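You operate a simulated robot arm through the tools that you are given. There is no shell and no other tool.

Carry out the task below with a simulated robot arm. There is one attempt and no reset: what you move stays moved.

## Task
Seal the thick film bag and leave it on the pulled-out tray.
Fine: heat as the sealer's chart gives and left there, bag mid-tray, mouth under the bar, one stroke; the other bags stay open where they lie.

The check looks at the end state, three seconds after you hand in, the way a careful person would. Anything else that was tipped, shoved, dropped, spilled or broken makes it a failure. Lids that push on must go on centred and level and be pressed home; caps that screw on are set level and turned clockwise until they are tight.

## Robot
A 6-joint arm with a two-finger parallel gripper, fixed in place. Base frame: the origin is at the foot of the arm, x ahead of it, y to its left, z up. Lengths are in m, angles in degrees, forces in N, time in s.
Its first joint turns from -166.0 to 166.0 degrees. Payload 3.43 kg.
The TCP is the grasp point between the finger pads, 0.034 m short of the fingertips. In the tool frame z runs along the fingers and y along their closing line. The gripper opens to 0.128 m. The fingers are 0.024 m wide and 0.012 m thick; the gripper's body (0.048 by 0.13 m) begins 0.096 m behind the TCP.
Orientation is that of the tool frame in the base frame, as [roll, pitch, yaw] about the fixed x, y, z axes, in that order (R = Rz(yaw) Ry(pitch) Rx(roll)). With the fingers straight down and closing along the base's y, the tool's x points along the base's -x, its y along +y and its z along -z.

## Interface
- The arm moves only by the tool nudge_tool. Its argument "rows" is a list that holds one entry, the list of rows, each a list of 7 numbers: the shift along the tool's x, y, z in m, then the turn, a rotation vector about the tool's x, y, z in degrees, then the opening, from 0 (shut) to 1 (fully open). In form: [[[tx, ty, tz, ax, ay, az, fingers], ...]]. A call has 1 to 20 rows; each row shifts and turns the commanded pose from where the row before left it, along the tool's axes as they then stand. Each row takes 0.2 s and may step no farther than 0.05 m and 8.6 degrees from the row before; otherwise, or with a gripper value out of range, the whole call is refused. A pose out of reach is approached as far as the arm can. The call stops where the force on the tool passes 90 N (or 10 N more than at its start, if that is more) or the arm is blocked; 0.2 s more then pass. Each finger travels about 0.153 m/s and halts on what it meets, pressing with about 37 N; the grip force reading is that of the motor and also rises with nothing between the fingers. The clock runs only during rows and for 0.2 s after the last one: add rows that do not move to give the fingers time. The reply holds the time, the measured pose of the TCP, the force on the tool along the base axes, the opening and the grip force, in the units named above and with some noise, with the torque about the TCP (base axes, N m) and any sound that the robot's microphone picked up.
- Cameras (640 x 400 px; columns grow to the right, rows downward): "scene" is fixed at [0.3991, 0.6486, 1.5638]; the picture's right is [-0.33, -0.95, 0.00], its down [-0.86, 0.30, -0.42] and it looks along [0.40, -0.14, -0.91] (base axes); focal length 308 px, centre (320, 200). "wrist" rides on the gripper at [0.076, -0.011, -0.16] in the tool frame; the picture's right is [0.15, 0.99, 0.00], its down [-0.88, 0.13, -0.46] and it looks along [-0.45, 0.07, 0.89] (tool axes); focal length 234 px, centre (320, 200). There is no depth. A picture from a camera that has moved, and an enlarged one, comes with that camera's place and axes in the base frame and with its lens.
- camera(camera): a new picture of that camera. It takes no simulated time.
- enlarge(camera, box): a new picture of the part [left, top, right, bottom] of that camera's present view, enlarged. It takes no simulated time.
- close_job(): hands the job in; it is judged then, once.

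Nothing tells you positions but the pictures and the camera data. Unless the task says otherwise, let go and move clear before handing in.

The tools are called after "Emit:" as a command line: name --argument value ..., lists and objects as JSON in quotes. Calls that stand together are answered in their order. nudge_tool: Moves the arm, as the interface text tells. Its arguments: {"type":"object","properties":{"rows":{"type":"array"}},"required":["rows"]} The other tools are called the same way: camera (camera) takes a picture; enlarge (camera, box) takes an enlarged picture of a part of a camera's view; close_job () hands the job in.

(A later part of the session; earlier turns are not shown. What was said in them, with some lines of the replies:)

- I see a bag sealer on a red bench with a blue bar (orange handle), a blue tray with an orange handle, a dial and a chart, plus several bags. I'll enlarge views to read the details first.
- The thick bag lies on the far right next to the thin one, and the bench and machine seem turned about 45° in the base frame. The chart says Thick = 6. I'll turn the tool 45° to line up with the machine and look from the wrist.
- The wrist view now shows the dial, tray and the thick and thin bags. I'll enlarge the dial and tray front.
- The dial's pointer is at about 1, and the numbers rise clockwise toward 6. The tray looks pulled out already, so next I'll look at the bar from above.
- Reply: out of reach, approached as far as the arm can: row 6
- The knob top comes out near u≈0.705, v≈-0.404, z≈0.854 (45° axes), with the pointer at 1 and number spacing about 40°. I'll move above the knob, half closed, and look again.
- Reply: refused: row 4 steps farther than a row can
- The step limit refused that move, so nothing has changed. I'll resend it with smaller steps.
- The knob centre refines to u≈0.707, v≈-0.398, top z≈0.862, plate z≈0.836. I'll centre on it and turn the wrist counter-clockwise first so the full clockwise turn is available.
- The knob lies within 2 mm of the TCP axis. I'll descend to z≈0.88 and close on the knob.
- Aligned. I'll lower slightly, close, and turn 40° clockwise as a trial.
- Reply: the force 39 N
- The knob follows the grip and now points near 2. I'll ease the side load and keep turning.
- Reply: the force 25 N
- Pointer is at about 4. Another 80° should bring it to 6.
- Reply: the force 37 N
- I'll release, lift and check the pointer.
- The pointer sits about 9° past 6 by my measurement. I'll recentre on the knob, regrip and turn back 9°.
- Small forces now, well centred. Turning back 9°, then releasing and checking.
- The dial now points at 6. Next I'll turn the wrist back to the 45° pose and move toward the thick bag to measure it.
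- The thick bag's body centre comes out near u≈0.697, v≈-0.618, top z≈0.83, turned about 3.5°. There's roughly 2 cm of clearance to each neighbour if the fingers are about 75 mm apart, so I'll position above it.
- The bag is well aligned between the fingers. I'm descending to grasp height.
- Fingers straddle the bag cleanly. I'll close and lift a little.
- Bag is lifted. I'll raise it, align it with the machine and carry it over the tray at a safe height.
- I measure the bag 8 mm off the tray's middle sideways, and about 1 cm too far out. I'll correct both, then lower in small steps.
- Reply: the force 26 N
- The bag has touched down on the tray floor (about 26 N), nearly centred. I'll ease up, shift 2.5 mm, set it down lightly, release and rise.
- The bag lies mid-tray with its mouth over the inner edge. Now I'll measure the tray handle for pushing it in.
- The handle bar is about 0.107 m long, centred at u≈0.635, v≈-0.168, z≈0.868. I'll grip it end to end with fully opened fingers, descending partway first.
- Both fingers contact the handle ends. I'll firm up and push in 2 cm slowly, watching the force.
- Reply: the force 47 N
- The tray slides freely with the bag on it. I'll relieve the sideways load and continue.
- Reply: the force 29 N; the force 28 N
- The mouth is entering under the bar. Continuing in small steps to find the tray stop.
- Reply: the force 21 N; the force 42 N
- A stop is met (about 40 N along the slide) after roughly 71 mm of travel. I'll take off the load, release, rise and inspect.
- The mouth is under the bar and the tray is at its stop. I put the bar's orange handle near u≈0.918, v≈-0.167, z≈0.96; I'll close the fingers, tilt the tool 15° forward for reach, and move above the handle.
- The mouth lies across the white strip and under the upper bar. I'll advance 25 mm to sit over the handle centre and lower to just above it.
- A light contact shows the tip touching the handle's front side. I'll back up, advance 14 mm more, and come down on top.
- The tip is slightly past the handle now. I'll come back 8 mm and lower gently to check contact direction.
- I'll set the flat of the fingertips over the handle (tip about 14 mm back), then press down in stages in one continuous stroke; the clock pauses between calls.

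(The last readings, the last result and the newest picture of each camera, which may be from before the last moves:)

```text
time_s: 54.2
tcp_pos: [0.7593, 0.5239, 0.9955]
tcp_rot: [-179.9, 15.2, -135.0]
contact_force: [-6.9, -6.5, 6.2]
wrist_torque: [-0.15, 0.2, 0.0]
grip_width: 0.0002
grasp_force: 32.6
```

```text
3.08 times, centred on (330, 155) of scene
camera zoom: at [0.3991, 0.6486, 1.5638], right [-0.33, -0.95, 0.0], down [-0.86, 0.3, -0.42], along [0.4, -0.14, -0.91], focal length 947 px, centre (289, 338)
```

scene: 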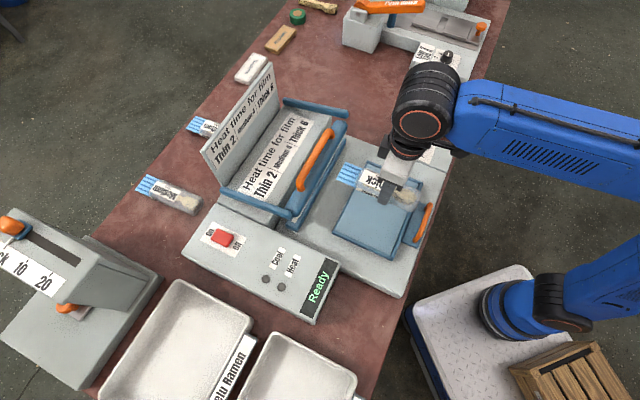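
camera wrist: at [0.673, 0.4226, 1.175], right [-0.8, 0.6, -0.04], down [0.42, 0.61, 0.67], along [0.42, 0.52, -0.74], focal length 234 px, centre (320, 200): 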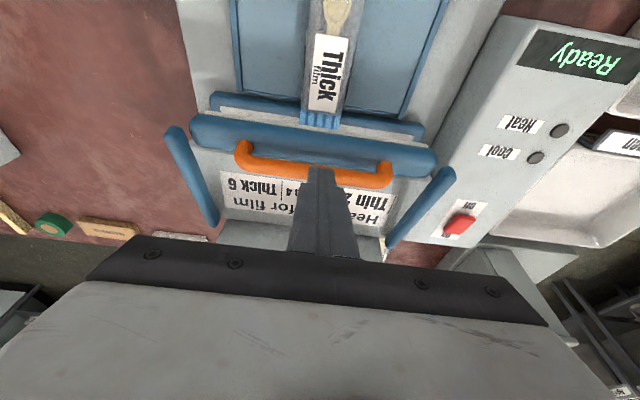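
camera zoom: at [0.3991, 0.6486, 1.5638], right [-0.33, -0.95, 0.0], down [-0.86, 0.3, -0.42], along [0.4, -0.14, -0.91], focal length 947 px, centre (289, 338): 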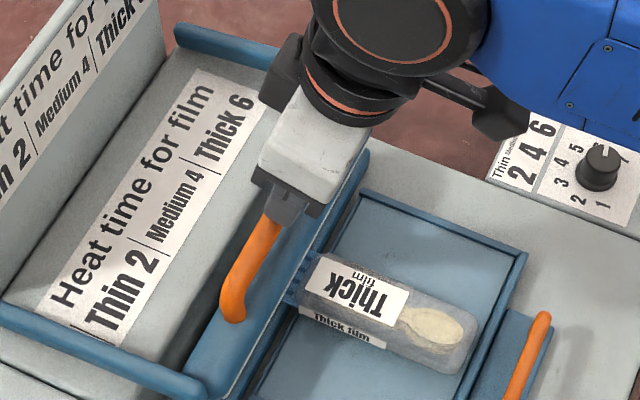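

The bar is following the tip down with about 11 N. Continuing the stroke.

Emit:
nudge_tool --rows '[[[0.0013, 0, 0.0048, 0, 0, 0, 0], [0.0013, 0, 0.0048, 0, 0, 0, 0], [0.0013, 0, 0.0048, 0, 0, 0, 0]]]'

Emit:
camera --camera "wrist"

Emit:
enlarge --camera "scene" --box '[230, 100, 390, 300]'

```text
time_s: 55.0
tcp_pos: [0.7611, 0.5252, 0.978]
tcp_rot: [180.0, 15.2, -135.0]
contact_force: [-0.1, -0.3, 0.2]
wrist_torque: [-0.01, -0.01, 0.02]
grip_width: 0.0
grasp_force: 33.2
```

```text
taken
camera wrist: at [0.6864, 0.4353, 1.1122], right [-0.8, 0.6, -0.04], down [0.42, 0.61, 0.67], along [0.42, 0.52, -0.74], focal length 234 px, centre (320, 200)
```

wrist: 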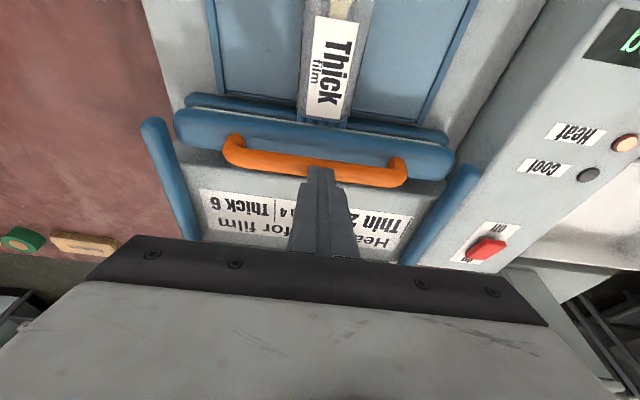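

```text
2.00 times, centred on (310, 200) of scene
camera zoom: at [0.3991, 0.6486, 1.5638], right [-0.33, -0.95, 0.0], down [-0.86, 0.3, -0.42], along [0.4, -0.14, -0.91], focal length 616 px, centre (340, 200)
```

zoom: 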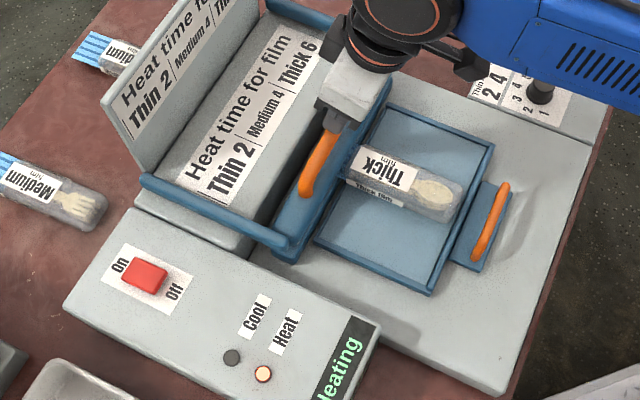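

The display reads "Heating", the heat lamp is lit, and the bar has latched down by itself with no force on the tip. I'll hold still and wait.

Emit:
nudge_tool --rows '[[[0, 0, 0, 0, 0, 0, 0], [0, 0, 0, 0, 0, 0, 0], [0, 0, 0, 0, 0, 0, 0], [0, 0, 0, 0, 0, 0, 0], [0, 0, 0, 0, 0, 0, 0], [0, 0, 0, 0, 0, 0, 0], [0, 0, 0, 0, 0, 0, 0], [0, 0, 0, 0, 0, 0, 0], [0, 0, 0, 0, 0, 0, 0], [0, 0, 0, 0, 0, 0, 0]]]'

Emit:
enlarge --camera "scene" --box '[230, 100, 390, 300]'

Emit:
enlarge --camera "wrist" --box '[150, 60, 480, 260]'

```text
time_s: 57.2
tcp_pos: [0.76, 0.5248, 0.9786]
tcp_rot: [-179.9, 15.1, -135.1]
contact_force: [0.4, -0.1, 0.1]
wrist_torque: [0.02, 0.0, 0.0]
grip_width: 0.0
grasp_force: 33.0
```

```text
2.00 times, centred on (310, 200) of scene
camera zoom: at [0.3991, 0.6486, 1.5638], right [-0.33, -0.95, 0.0], down [-0.86, 0.3, -0.42], along [0.4, -0.14, -0.91], focal length 616 px, centre (340, 200)
```

zoom: 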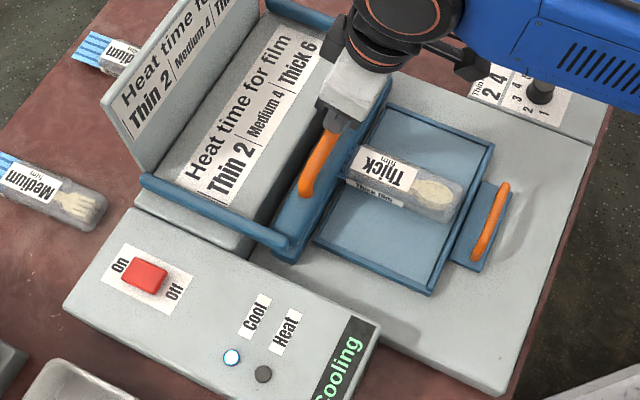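

```text
1.94 times, centred on (315, 160) of wrist
camera zoom: at [0.6861, 0.435, 1.1127], right [-0.8, 0.6, -0.04], down [0.42, 0.61, 0.67], along [0.42, 0.52, -0.74], focal length 454 px, centre (330, 278)
```

zoom: 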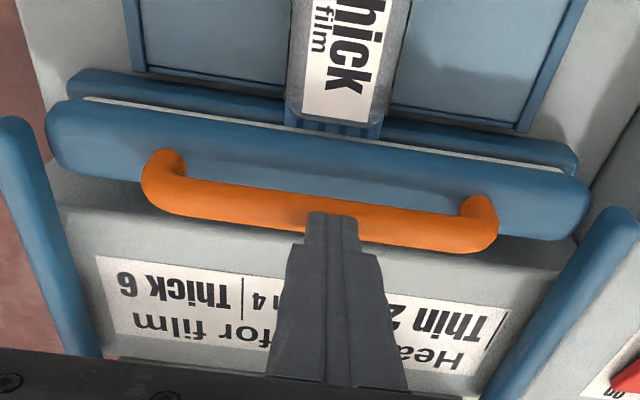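

It has moved to "Cooling". Since the bar holds itself with zero contact, I'll raise the tool clear so it can spring up freely.

Emit:
nudge_tool --rows '[[[-0.0052, 0, -0.0193, 0, 0, 0, 0], [-0.0078, 0, -0.029, 0, 0, 0, 0], [0.02, 0, -0.02, 0, 0, 0, 0], [0, 0, 0, 0, 0, 0, 0]]]'

Emit:
enlarge --camera "scene" --box '[230, 100, 390, 300]'

Emit:
camera --camera "wrist"

```text
time_s: 58.2
tcp_pos: [0.7413, 0.5065, 1.044]
tcp_rot: [179.9, 15.0, -135.0]
contact_force: [0.3, -0.1, -0.7]
wrist_torque: [0.02, 0.03, -0.01]
grip_width: 0.0
grasp_force: 33.4
```

```text
2.00 times, centred on (310, 200) of scene
camera zoom: at [0.3991, 0.6486, 1.5638], right [-0.33, -0.95, 0.0], down [-0.86, 0.3, -0.42], along [0.4, -0.14, -0.91], focal length 616 px, centre (340, 200)
```

zoom: 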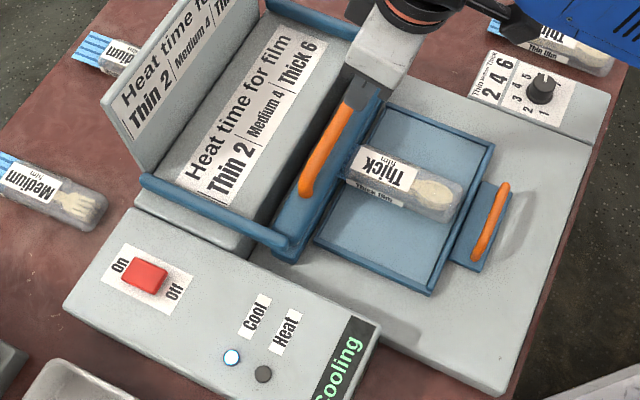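

```text
taken
camera wrist: at [0.6679, 0.4164, 1.1782], right [-0.8, 0.6, -0.04], down [0.42, 0.61, 0.67], along [0.42, 0.52, -0.74], focal length 234 px, centre (320, 200)
```

wrist: 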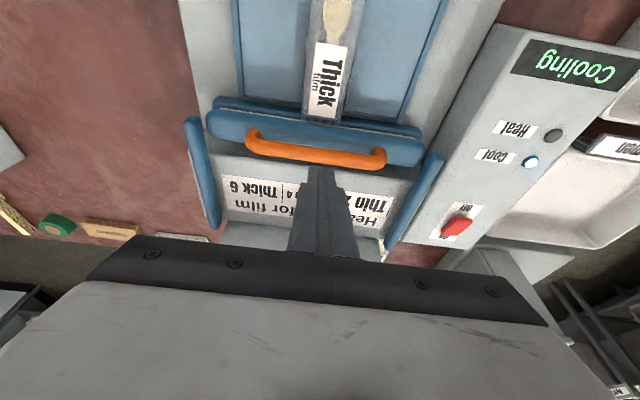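

The bar stays down on its own while cooling. I'll move back and wait for the cycle to finish.

Emit:
nudge_tool --rows '[[[0.03, 0, -0.01, 0, 0, 0, 0], [0.03, 0, -0.01, 0, 0, 0, 0], [0, 0, 0, 0, 0, 0, 0], [0, 0, 0, 0, 0, 0, 0], [0, 0, 0, 0, 0, 0, 0], [0, 0, 0, 0, 0, 0, 0], [0, 0, 0, 0, 0, 0, 0], [0, 0, 0, 0, 0, 0, 0], [0, 0, 0, 0, 0, 0, 0], [0, 0, 0, 0, 0, 0, 0]]]'

Emit:
enlarge --camera "scene" --box '[230, 100, 390, 300]'

Emit:
camera --camera "wrist"

```text
time_s: 60.4
tcp_pos: [0.6977, 0.4615, 1.0476]
tcp_rot: [-180.0, 15.1, -135.0]
contact_force: [0.0, -1.0, 0.3]
wrist_torque: [-0.05, -0.03, -0.02]
grip_width: 0.0001
grasp_force: 33.0
```

```text
2.00 times, centred on (310, 200) of scene
camera zoom: at [0.3991, 0.6486, 1.5638], right [-0.33, -0.95, 0.0], down [-0.86, 0.3, -0.42], along [0.4, -0.14, -0.91], focal length 616 px, centre (340, 200)
```

zoom: 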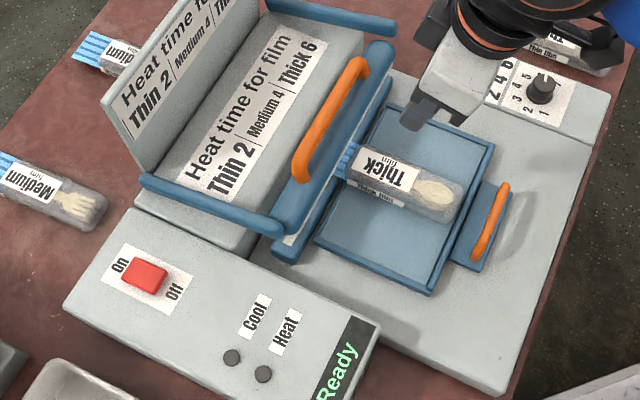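

```text
taken
camera wrist: at [0.6235, 0.3714, 1.1813], right [-0.8, 0.6, -0.04], down [0.42, 0.61, 0.67], along [0.42, 0.52, -0.74], focal length 234 px, centre (320, 200)
```

wrist: 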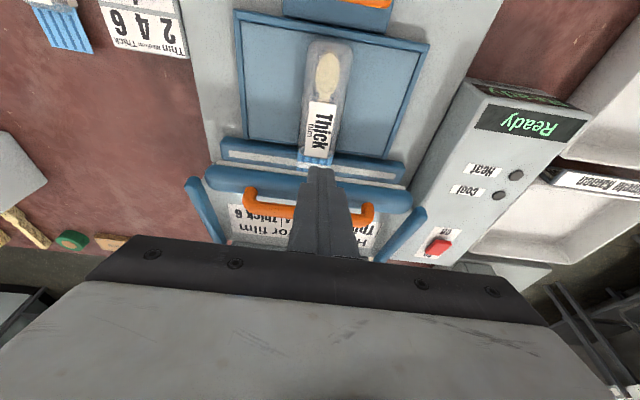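

The cycle finished: display "Ready", bar sprung back up. Now I'll straighten the tool, go back over the tray handle and open the fingers.

Emit:
nudge_tool --rows '[[[0, 0, 0, 0, 7.5, 0, 0], [0, 0, 0, 0, 7.5, 0, 0], [0.036, 0, 0, 0, 0, 0, 0.3], [0.036, 0, 0, 0, 0, 0, 0.6], [0.036, -0.0016, 0, 0, 0, 0, 1], [0, 0, 0.03, 0, 0, 0, 1], [0, 0, 0.03, 0, 0, 0, 1], [0, 0, 0, 0, 0, 0, 1]]]'

Emit:
enlarge --camera "wrist" --box '[180, 80, 460, 260]'

Emit:
enlarge --camera "scene" --box '[260, 110, 440, 270]'

```text
time_s: 62.2
tcp_pos: [0.6241, 0.3865, 0.9873]
tcp_rot: [-179.9, 0.2, -135.1]
contact_force: [-0.6, -0.5, 0.5]
wrist_torque: [0.04, -0.02, -0.02]
grip_width: 0.1277
grasp_force: 0.0
```

```text
2.22 times, centred on (320, 170) of wrist
camera zoom: at [0.5776, 0.324, 1.1455], right [-0.8, 0.6, 0.0], down [0.53, 0.71, 0.46], along [0.27, 0.37, -0.89], focal length 520 px, centre (320, 267)
```

zoom: 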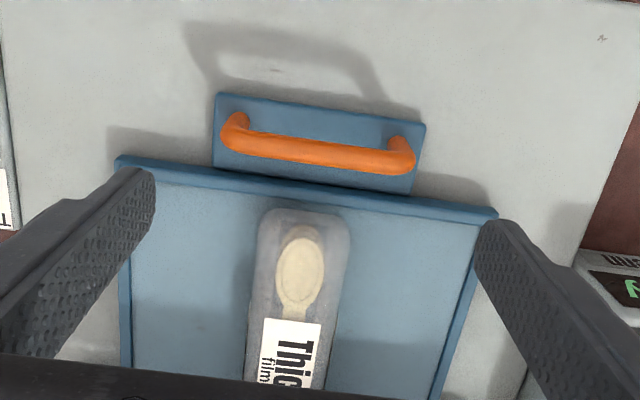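

```text
2.50 times, centred on (350, 190) of scene
camera zoom: at [0.3991, 0.6486, 1.5638], right [-0.33, -0.95, 0.0], down [-0.86, 0.3, -0.42], along [0.4, -0.14, -0.91], focal length 770 px, centre (245, 225)
```

zoom: 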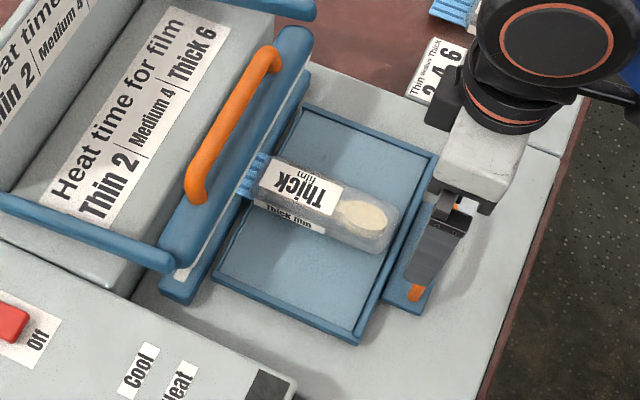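

Emit:
nudge_tool --rows '[[[0.005, 0, 0.03, 0, 0, 0, 1], [0, 0, 0.03, 0, 0, 0, 1], [0, 0, 0.02, 0, 0, 0, 1], [0, 0, 0.011, 0, 0, 0, 1], [0, 0, 0, 0, 0, 0, 1]]]'

Emit:
enlarge --camera "wrist" --box '[180, 80, 460, 260]'

```text
time_s: 63.4
tcp_pos: [0.6205, 0.3819, 0.8957]
tcp_rot: [180.0, 0.1, -135.1]
contact_force: [0.1, -1.0, -0.2]
wrist_torque: [-0.01, 0.0, 0.01]
grip_width: 0.1279
grasp_force: 0.1
```

```text
2.22 times, centred on (320, 170) of wrist
camera zoom: at [0.5738, 0.3188, 1.054], right [-0.8, 0.6, 0.0], down [0.53, 0.71, 0.46], along [0.27, 0.37, -0.89], focal length 520 px, centre (320, 267)
```

zoom: 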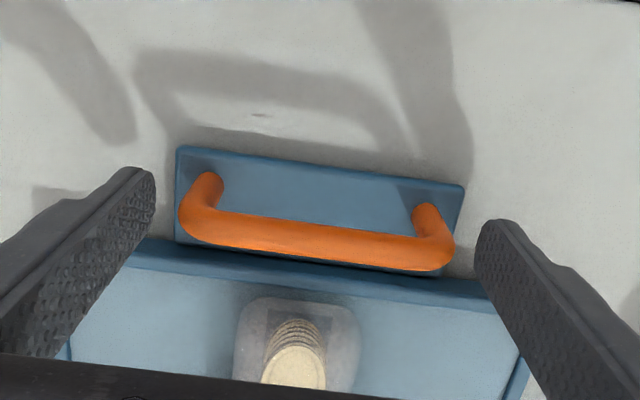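

Emit:
nudge_tool --rows '[[[0, 0, 0, 0, 0, 0, 0.85], [0, 0, 0, 0, 0, 0, 0.72], [0, 0, 0, 0, 0, 0, 0.65], [0, 0, 0, 0, 0, 0, 0.65], [0.003, 0, 0, 0, 0, 0, 0.65], [0.004, 0, 0, 0, 0, 0, 0.65], [0.004, 0, 0, 0, 0, 0, 0.65], [0.004, 0, 0, 0, 0, 0, 0.65], [0.004, 0, 0, 0, 0, 0, 0.65], [0, 0, 0, 0, 0, 0, 0.65]]]'

Emit:
enlarge --camera "scene" --box '[260, 110, 440, 270]'

Emit:
enlarge --camera "wrist" --box '[180, 80, 460, 260]'

```text
time_s: 65.6
tcp_pos: [0.6064, 0.3662, 0.895]
tcp_rot: [180.0, 0.0, -135.0]
contact_force: [17.5, -18.6, 1.3]
wrist_torque: [-1.73, -0.95, -0.22]
grip_width: 0.1007
grasp_force: 45.2
```

```text
2.50 times, centred on (350, 190) of scene
camera zoom: at [0.3991, 0.6486, 1.5638], right [-0.33, -0.95, 0.0], down [-0.86, 0.3, -0.42], along [0.4, -0.14, -0.91], focal length 770 px, centre (245, 225)
```

zoom: 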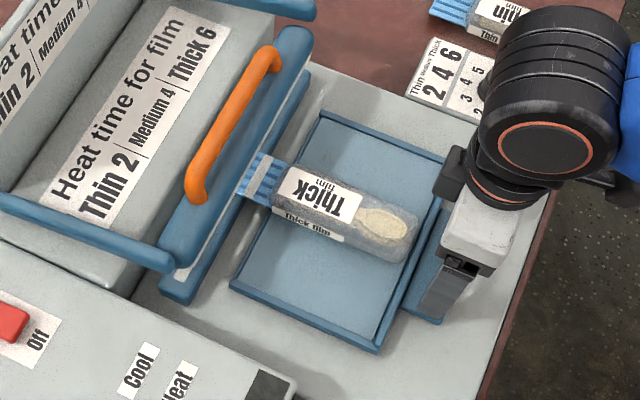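

```text
2.22 times, centred on (320, 170) of wrist
camera zoom: at [0.5598, 0.304, 1.0541], right [-0.8, 0.6, 0.0], down [0.53, 0.71, 0.46], along [0.27, 0.37, -0.89], focal length 520 px, centre (320, 267)
```

zoom: 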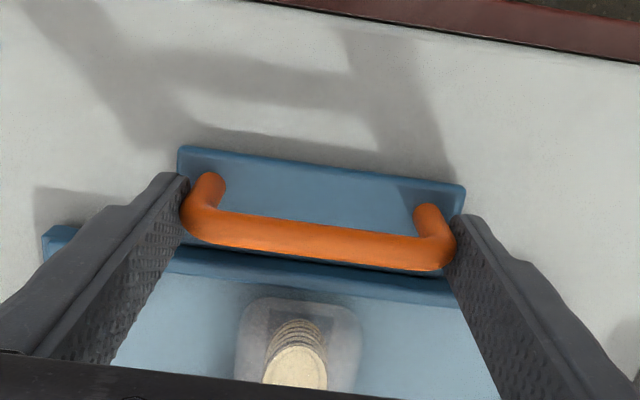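

A white seal band now shows across the mouth, and the bag travels with the tray. I'll keep pulling to the original pulled-out position.

Emit:
nudge_tool --rows '[[[0, -0.0015, 0, 0, 0, 0, 0.65], [0.004, 0, 0, 0, 0, 0, 0.65], [0.004, 0, 0, 0, 0, 0, 0.65], [0.004, 0, 0, 0, 0, 0, 0.65], [0.004, 0, 0, 0, 0, 0, 0.65], [0.004, 0, 0, 0, 0, 0, 0.65], [0.004, 0, 0, 0, 0, 0, 0.65], [0.004, 0, 0, 0, 0, 0, 0.65], [0.004, 0, 0, 0, 0, 0, 0.65], [0.004, 0, 0, 0, 0, 0, 0.65], [0.004, 0, 0, 0, 0, 0, 0.65], [0, 0, 0, 0, 0, 0, 0.65]]]'

Emit:
enlarge --camera "scene" --box '[260, 110, 440, 270]'

```text
time_s: 68.2
tcp_pos: [0.5799, 0.34, 0.8961]
tcp_rot: [180.0, 0.1, -135.1]
contact_force: [-5.9, 6.4, -0.4]
wrist_torque: [-0.42, 0.17, 0.14]
grip_width: 0.1009
grasp_force: 44.9
```

```text
2.50 times, centred on (350, 190) of scene
camera zoom: at [0.3991, 0.6486, 1.5638], right [-0.33, -0.95, 0.0], down [-0.86, 0.3, -0.42], along [0.4, -0.14, -0.91], focal length 770 px, centre (245, 225)
```

zoom: 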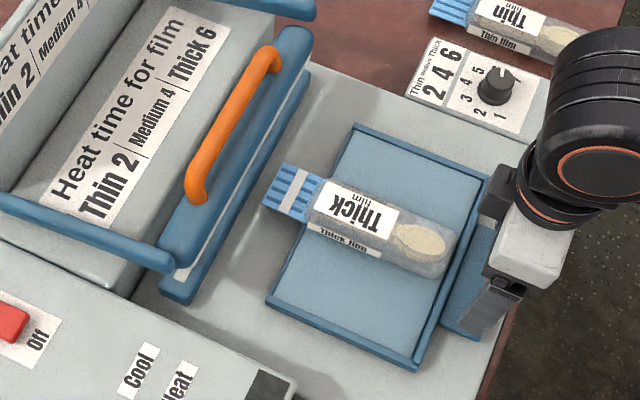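

Emit:
nudge_tool --rows '[[[0.003, 0, 0, 0, 0, 0, 0.65], [0.003, 0, 0, 0, 0, 0, 0.65], [0.003, 0, 0, 0, 0, 0, 0.65], [0.002, 0, 0, 0, 0, 0, 0.65], [0, 0, 0, 0, 0, 0, 0.65]]]'

Emit:
enlarge --camera "scene" --box '[270, 110, 450, 270]'

```text
time_s: 69.4
tcp_pos: [0.5729, 0.3316, 0.8938]
tcp_rot: [-180.0, 0.0, -135.0]
contact_force: [-2.9, 4.3, -9.9]
wrist_torque: [0.34, -0.38, 0.37]
grip_width: 0.1011
grasp_force: 44.8
```

```text
2.50 times, centred on (360, 190) of scene
camera zoom: at [0.3991, 0.6486, 1.5638], right [-0.33, -0.95, 0.0], down [-0.86, 0.3, -0.42], along [0.4, -0.14, -0.91], focal length 770 px, centre (220, 225)
```

zoom: 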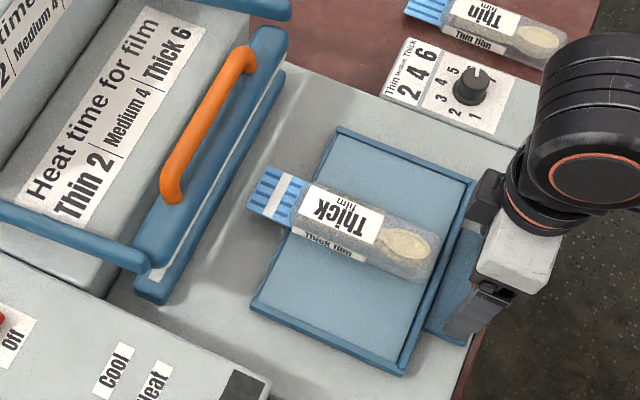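

The tray is back where it started. A gentle 2 mm more checks that it is at its outer stop, then I'll release.

Emit:
nudge_tool --rows '[[[0.002, 0, 0, 0, 0, 0, 0.65], [0, 0, 0, 0, 0, 0, 0.65]]]'

```text
time_s: 70.0
tcp_pos: [0.5717, 0.3318, 0.8953]
tcp_rot: [180.0, 0.2, -134.9]
contact_force: [15.9, 19.3, -7.6]
wrist_torque: [0.52, -1.01, -0.26]
grip_width: 0.101
grasp_force: 45.0
```

It's at the outer stop (about 25 N). I'll relieve, open, and lift away.

Emit:
nudge_tool --rows '[[[-0.0012, 0, 0, 0, 0, 0, 0.65], [0, 0, 0, 0, 0, 0, 0.8], [0, 0, 0, 0, 0, 0, 1], [0, 0, 0, 0, 0, 0, 1], [0, 0, -0.03, 0, 0, 0, 1], [0, 0, -0.04, 0, 0, 0, 1], [0, 0, -0.04, 0, 0, 0, 1], [0.04, 0, -0.02, 0, 0, 0, 1], [0.04, 0, -0.02, 0, 0, 0, 1], [0, 0, 0, 0, 0, 0, 1]]]'

Emit:
camera --camera "scene"

Emit:
camera --camera "wrist"

Emit:
enlarge --camera "scene" --box '[330, 130, 450, 270]'

Emit:
enlarge --camera "scene" --box '[390, 110, 450, 170]'

```text
time_s: 72.2
tcp_pos: [0.5147, 0.2733, 1.0456]
tcp_rot: [-180.0, 0.0, -135.0]
contact_force: [-0.3, 0.1, 0.0]
wrist_torque: [-0.05, -0.02, 0.02]
grip_width: 0.1279
grasp_force: 0.1
```

```text
taken
```

scene: 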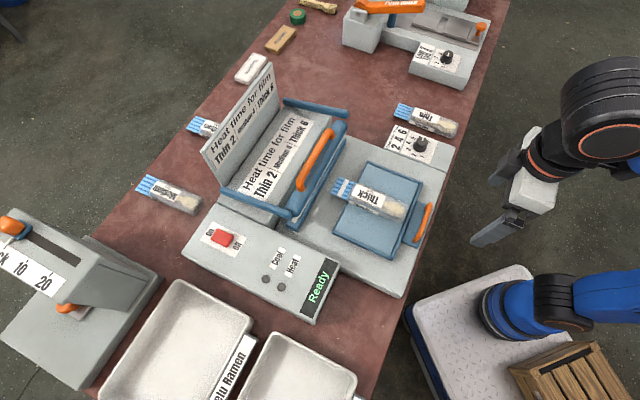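

```text
taken
camera wrist: at [0.4683, 0.2112, 1.2045], right [-0.8, 0.6, 0.0], down [0.53, 0.71, 0.46], along [0.27, 0.37, -0.89], focal length 234 px, centre (320, 200)
```

wrist: 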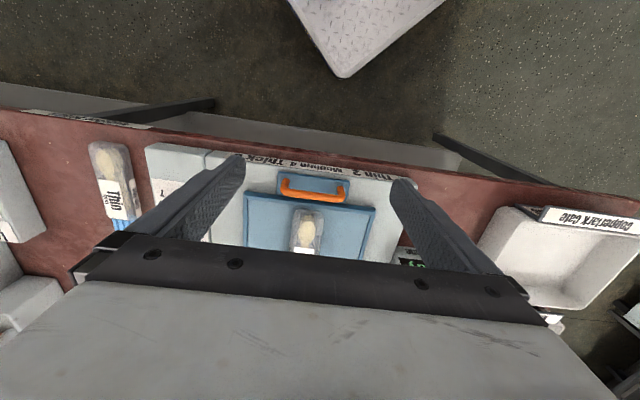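

```text
2.86 times, centred on (390, 200) of scene
camera zoom: at [0.3991, 0.6486, 1.5638], right [-0.33, -0.95, 0.0], down [-0.86, 0.3, -0.42], along [0.4, -0.14, -0.91], focal length 880 px, centre (120, 200)
```

zoom: 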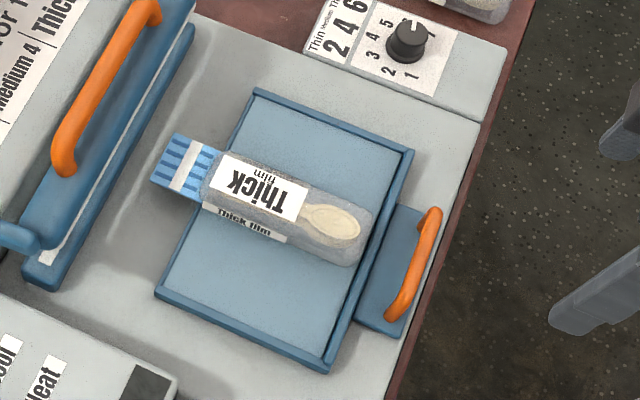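

```text
6.67 times, centred on (420, 140) of scene
camera zoom: at [0.3991, 0.6486, 1.5638], right [-0.33, -0.95, 0.0], down [-0.86, 0.3, -0.42], along [0.4, -0.14, -0.91], focal length 2052 px, centre (-347, 600)
```

zoom: 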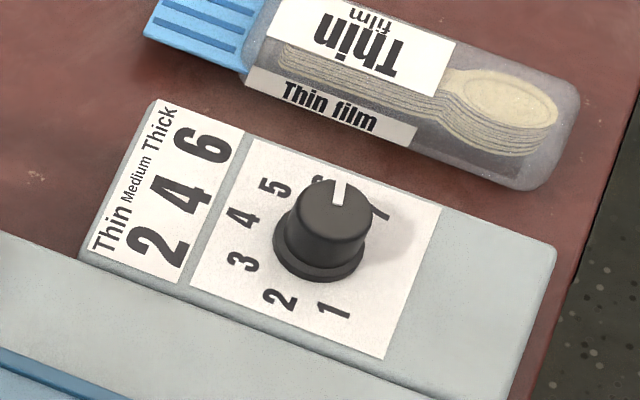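

The thick bag is sealed, with a band across its mouth, and lies mid-tray on the pulled-out tray. The dial points at 6, the display reads "Ready", and the other bags haven't moved. The arm is clear, so I'm handing in.

Emit:
close_job

```text
The job is handed in.
```

The thick film bag is sealed and lies in the middle of the pulled-out tray. I've handed the job in; no verdict came back.

- **Heat:** I set the dial from 1 to 6, as the sealer's chart gives for thick film. My first turn went about 9° past 6, so I turned it back before sealing. It is still at 6.
- **Seal:** With the tray pushed to its inner stop, the bag's mouth lay across the strip under the bar. I pressed the bar down once. The sealer held it through heating and cooling, then raised it and went back to "Ready". A white seal band now runs across the mouth.
- **Tray:** I pulled it back to its outer stop, where it started, and the bag moved with it.
- **Other bags:** They weren't touched and look unmoved and open in the last pictures. The arm let go and moved clear before I handed in.
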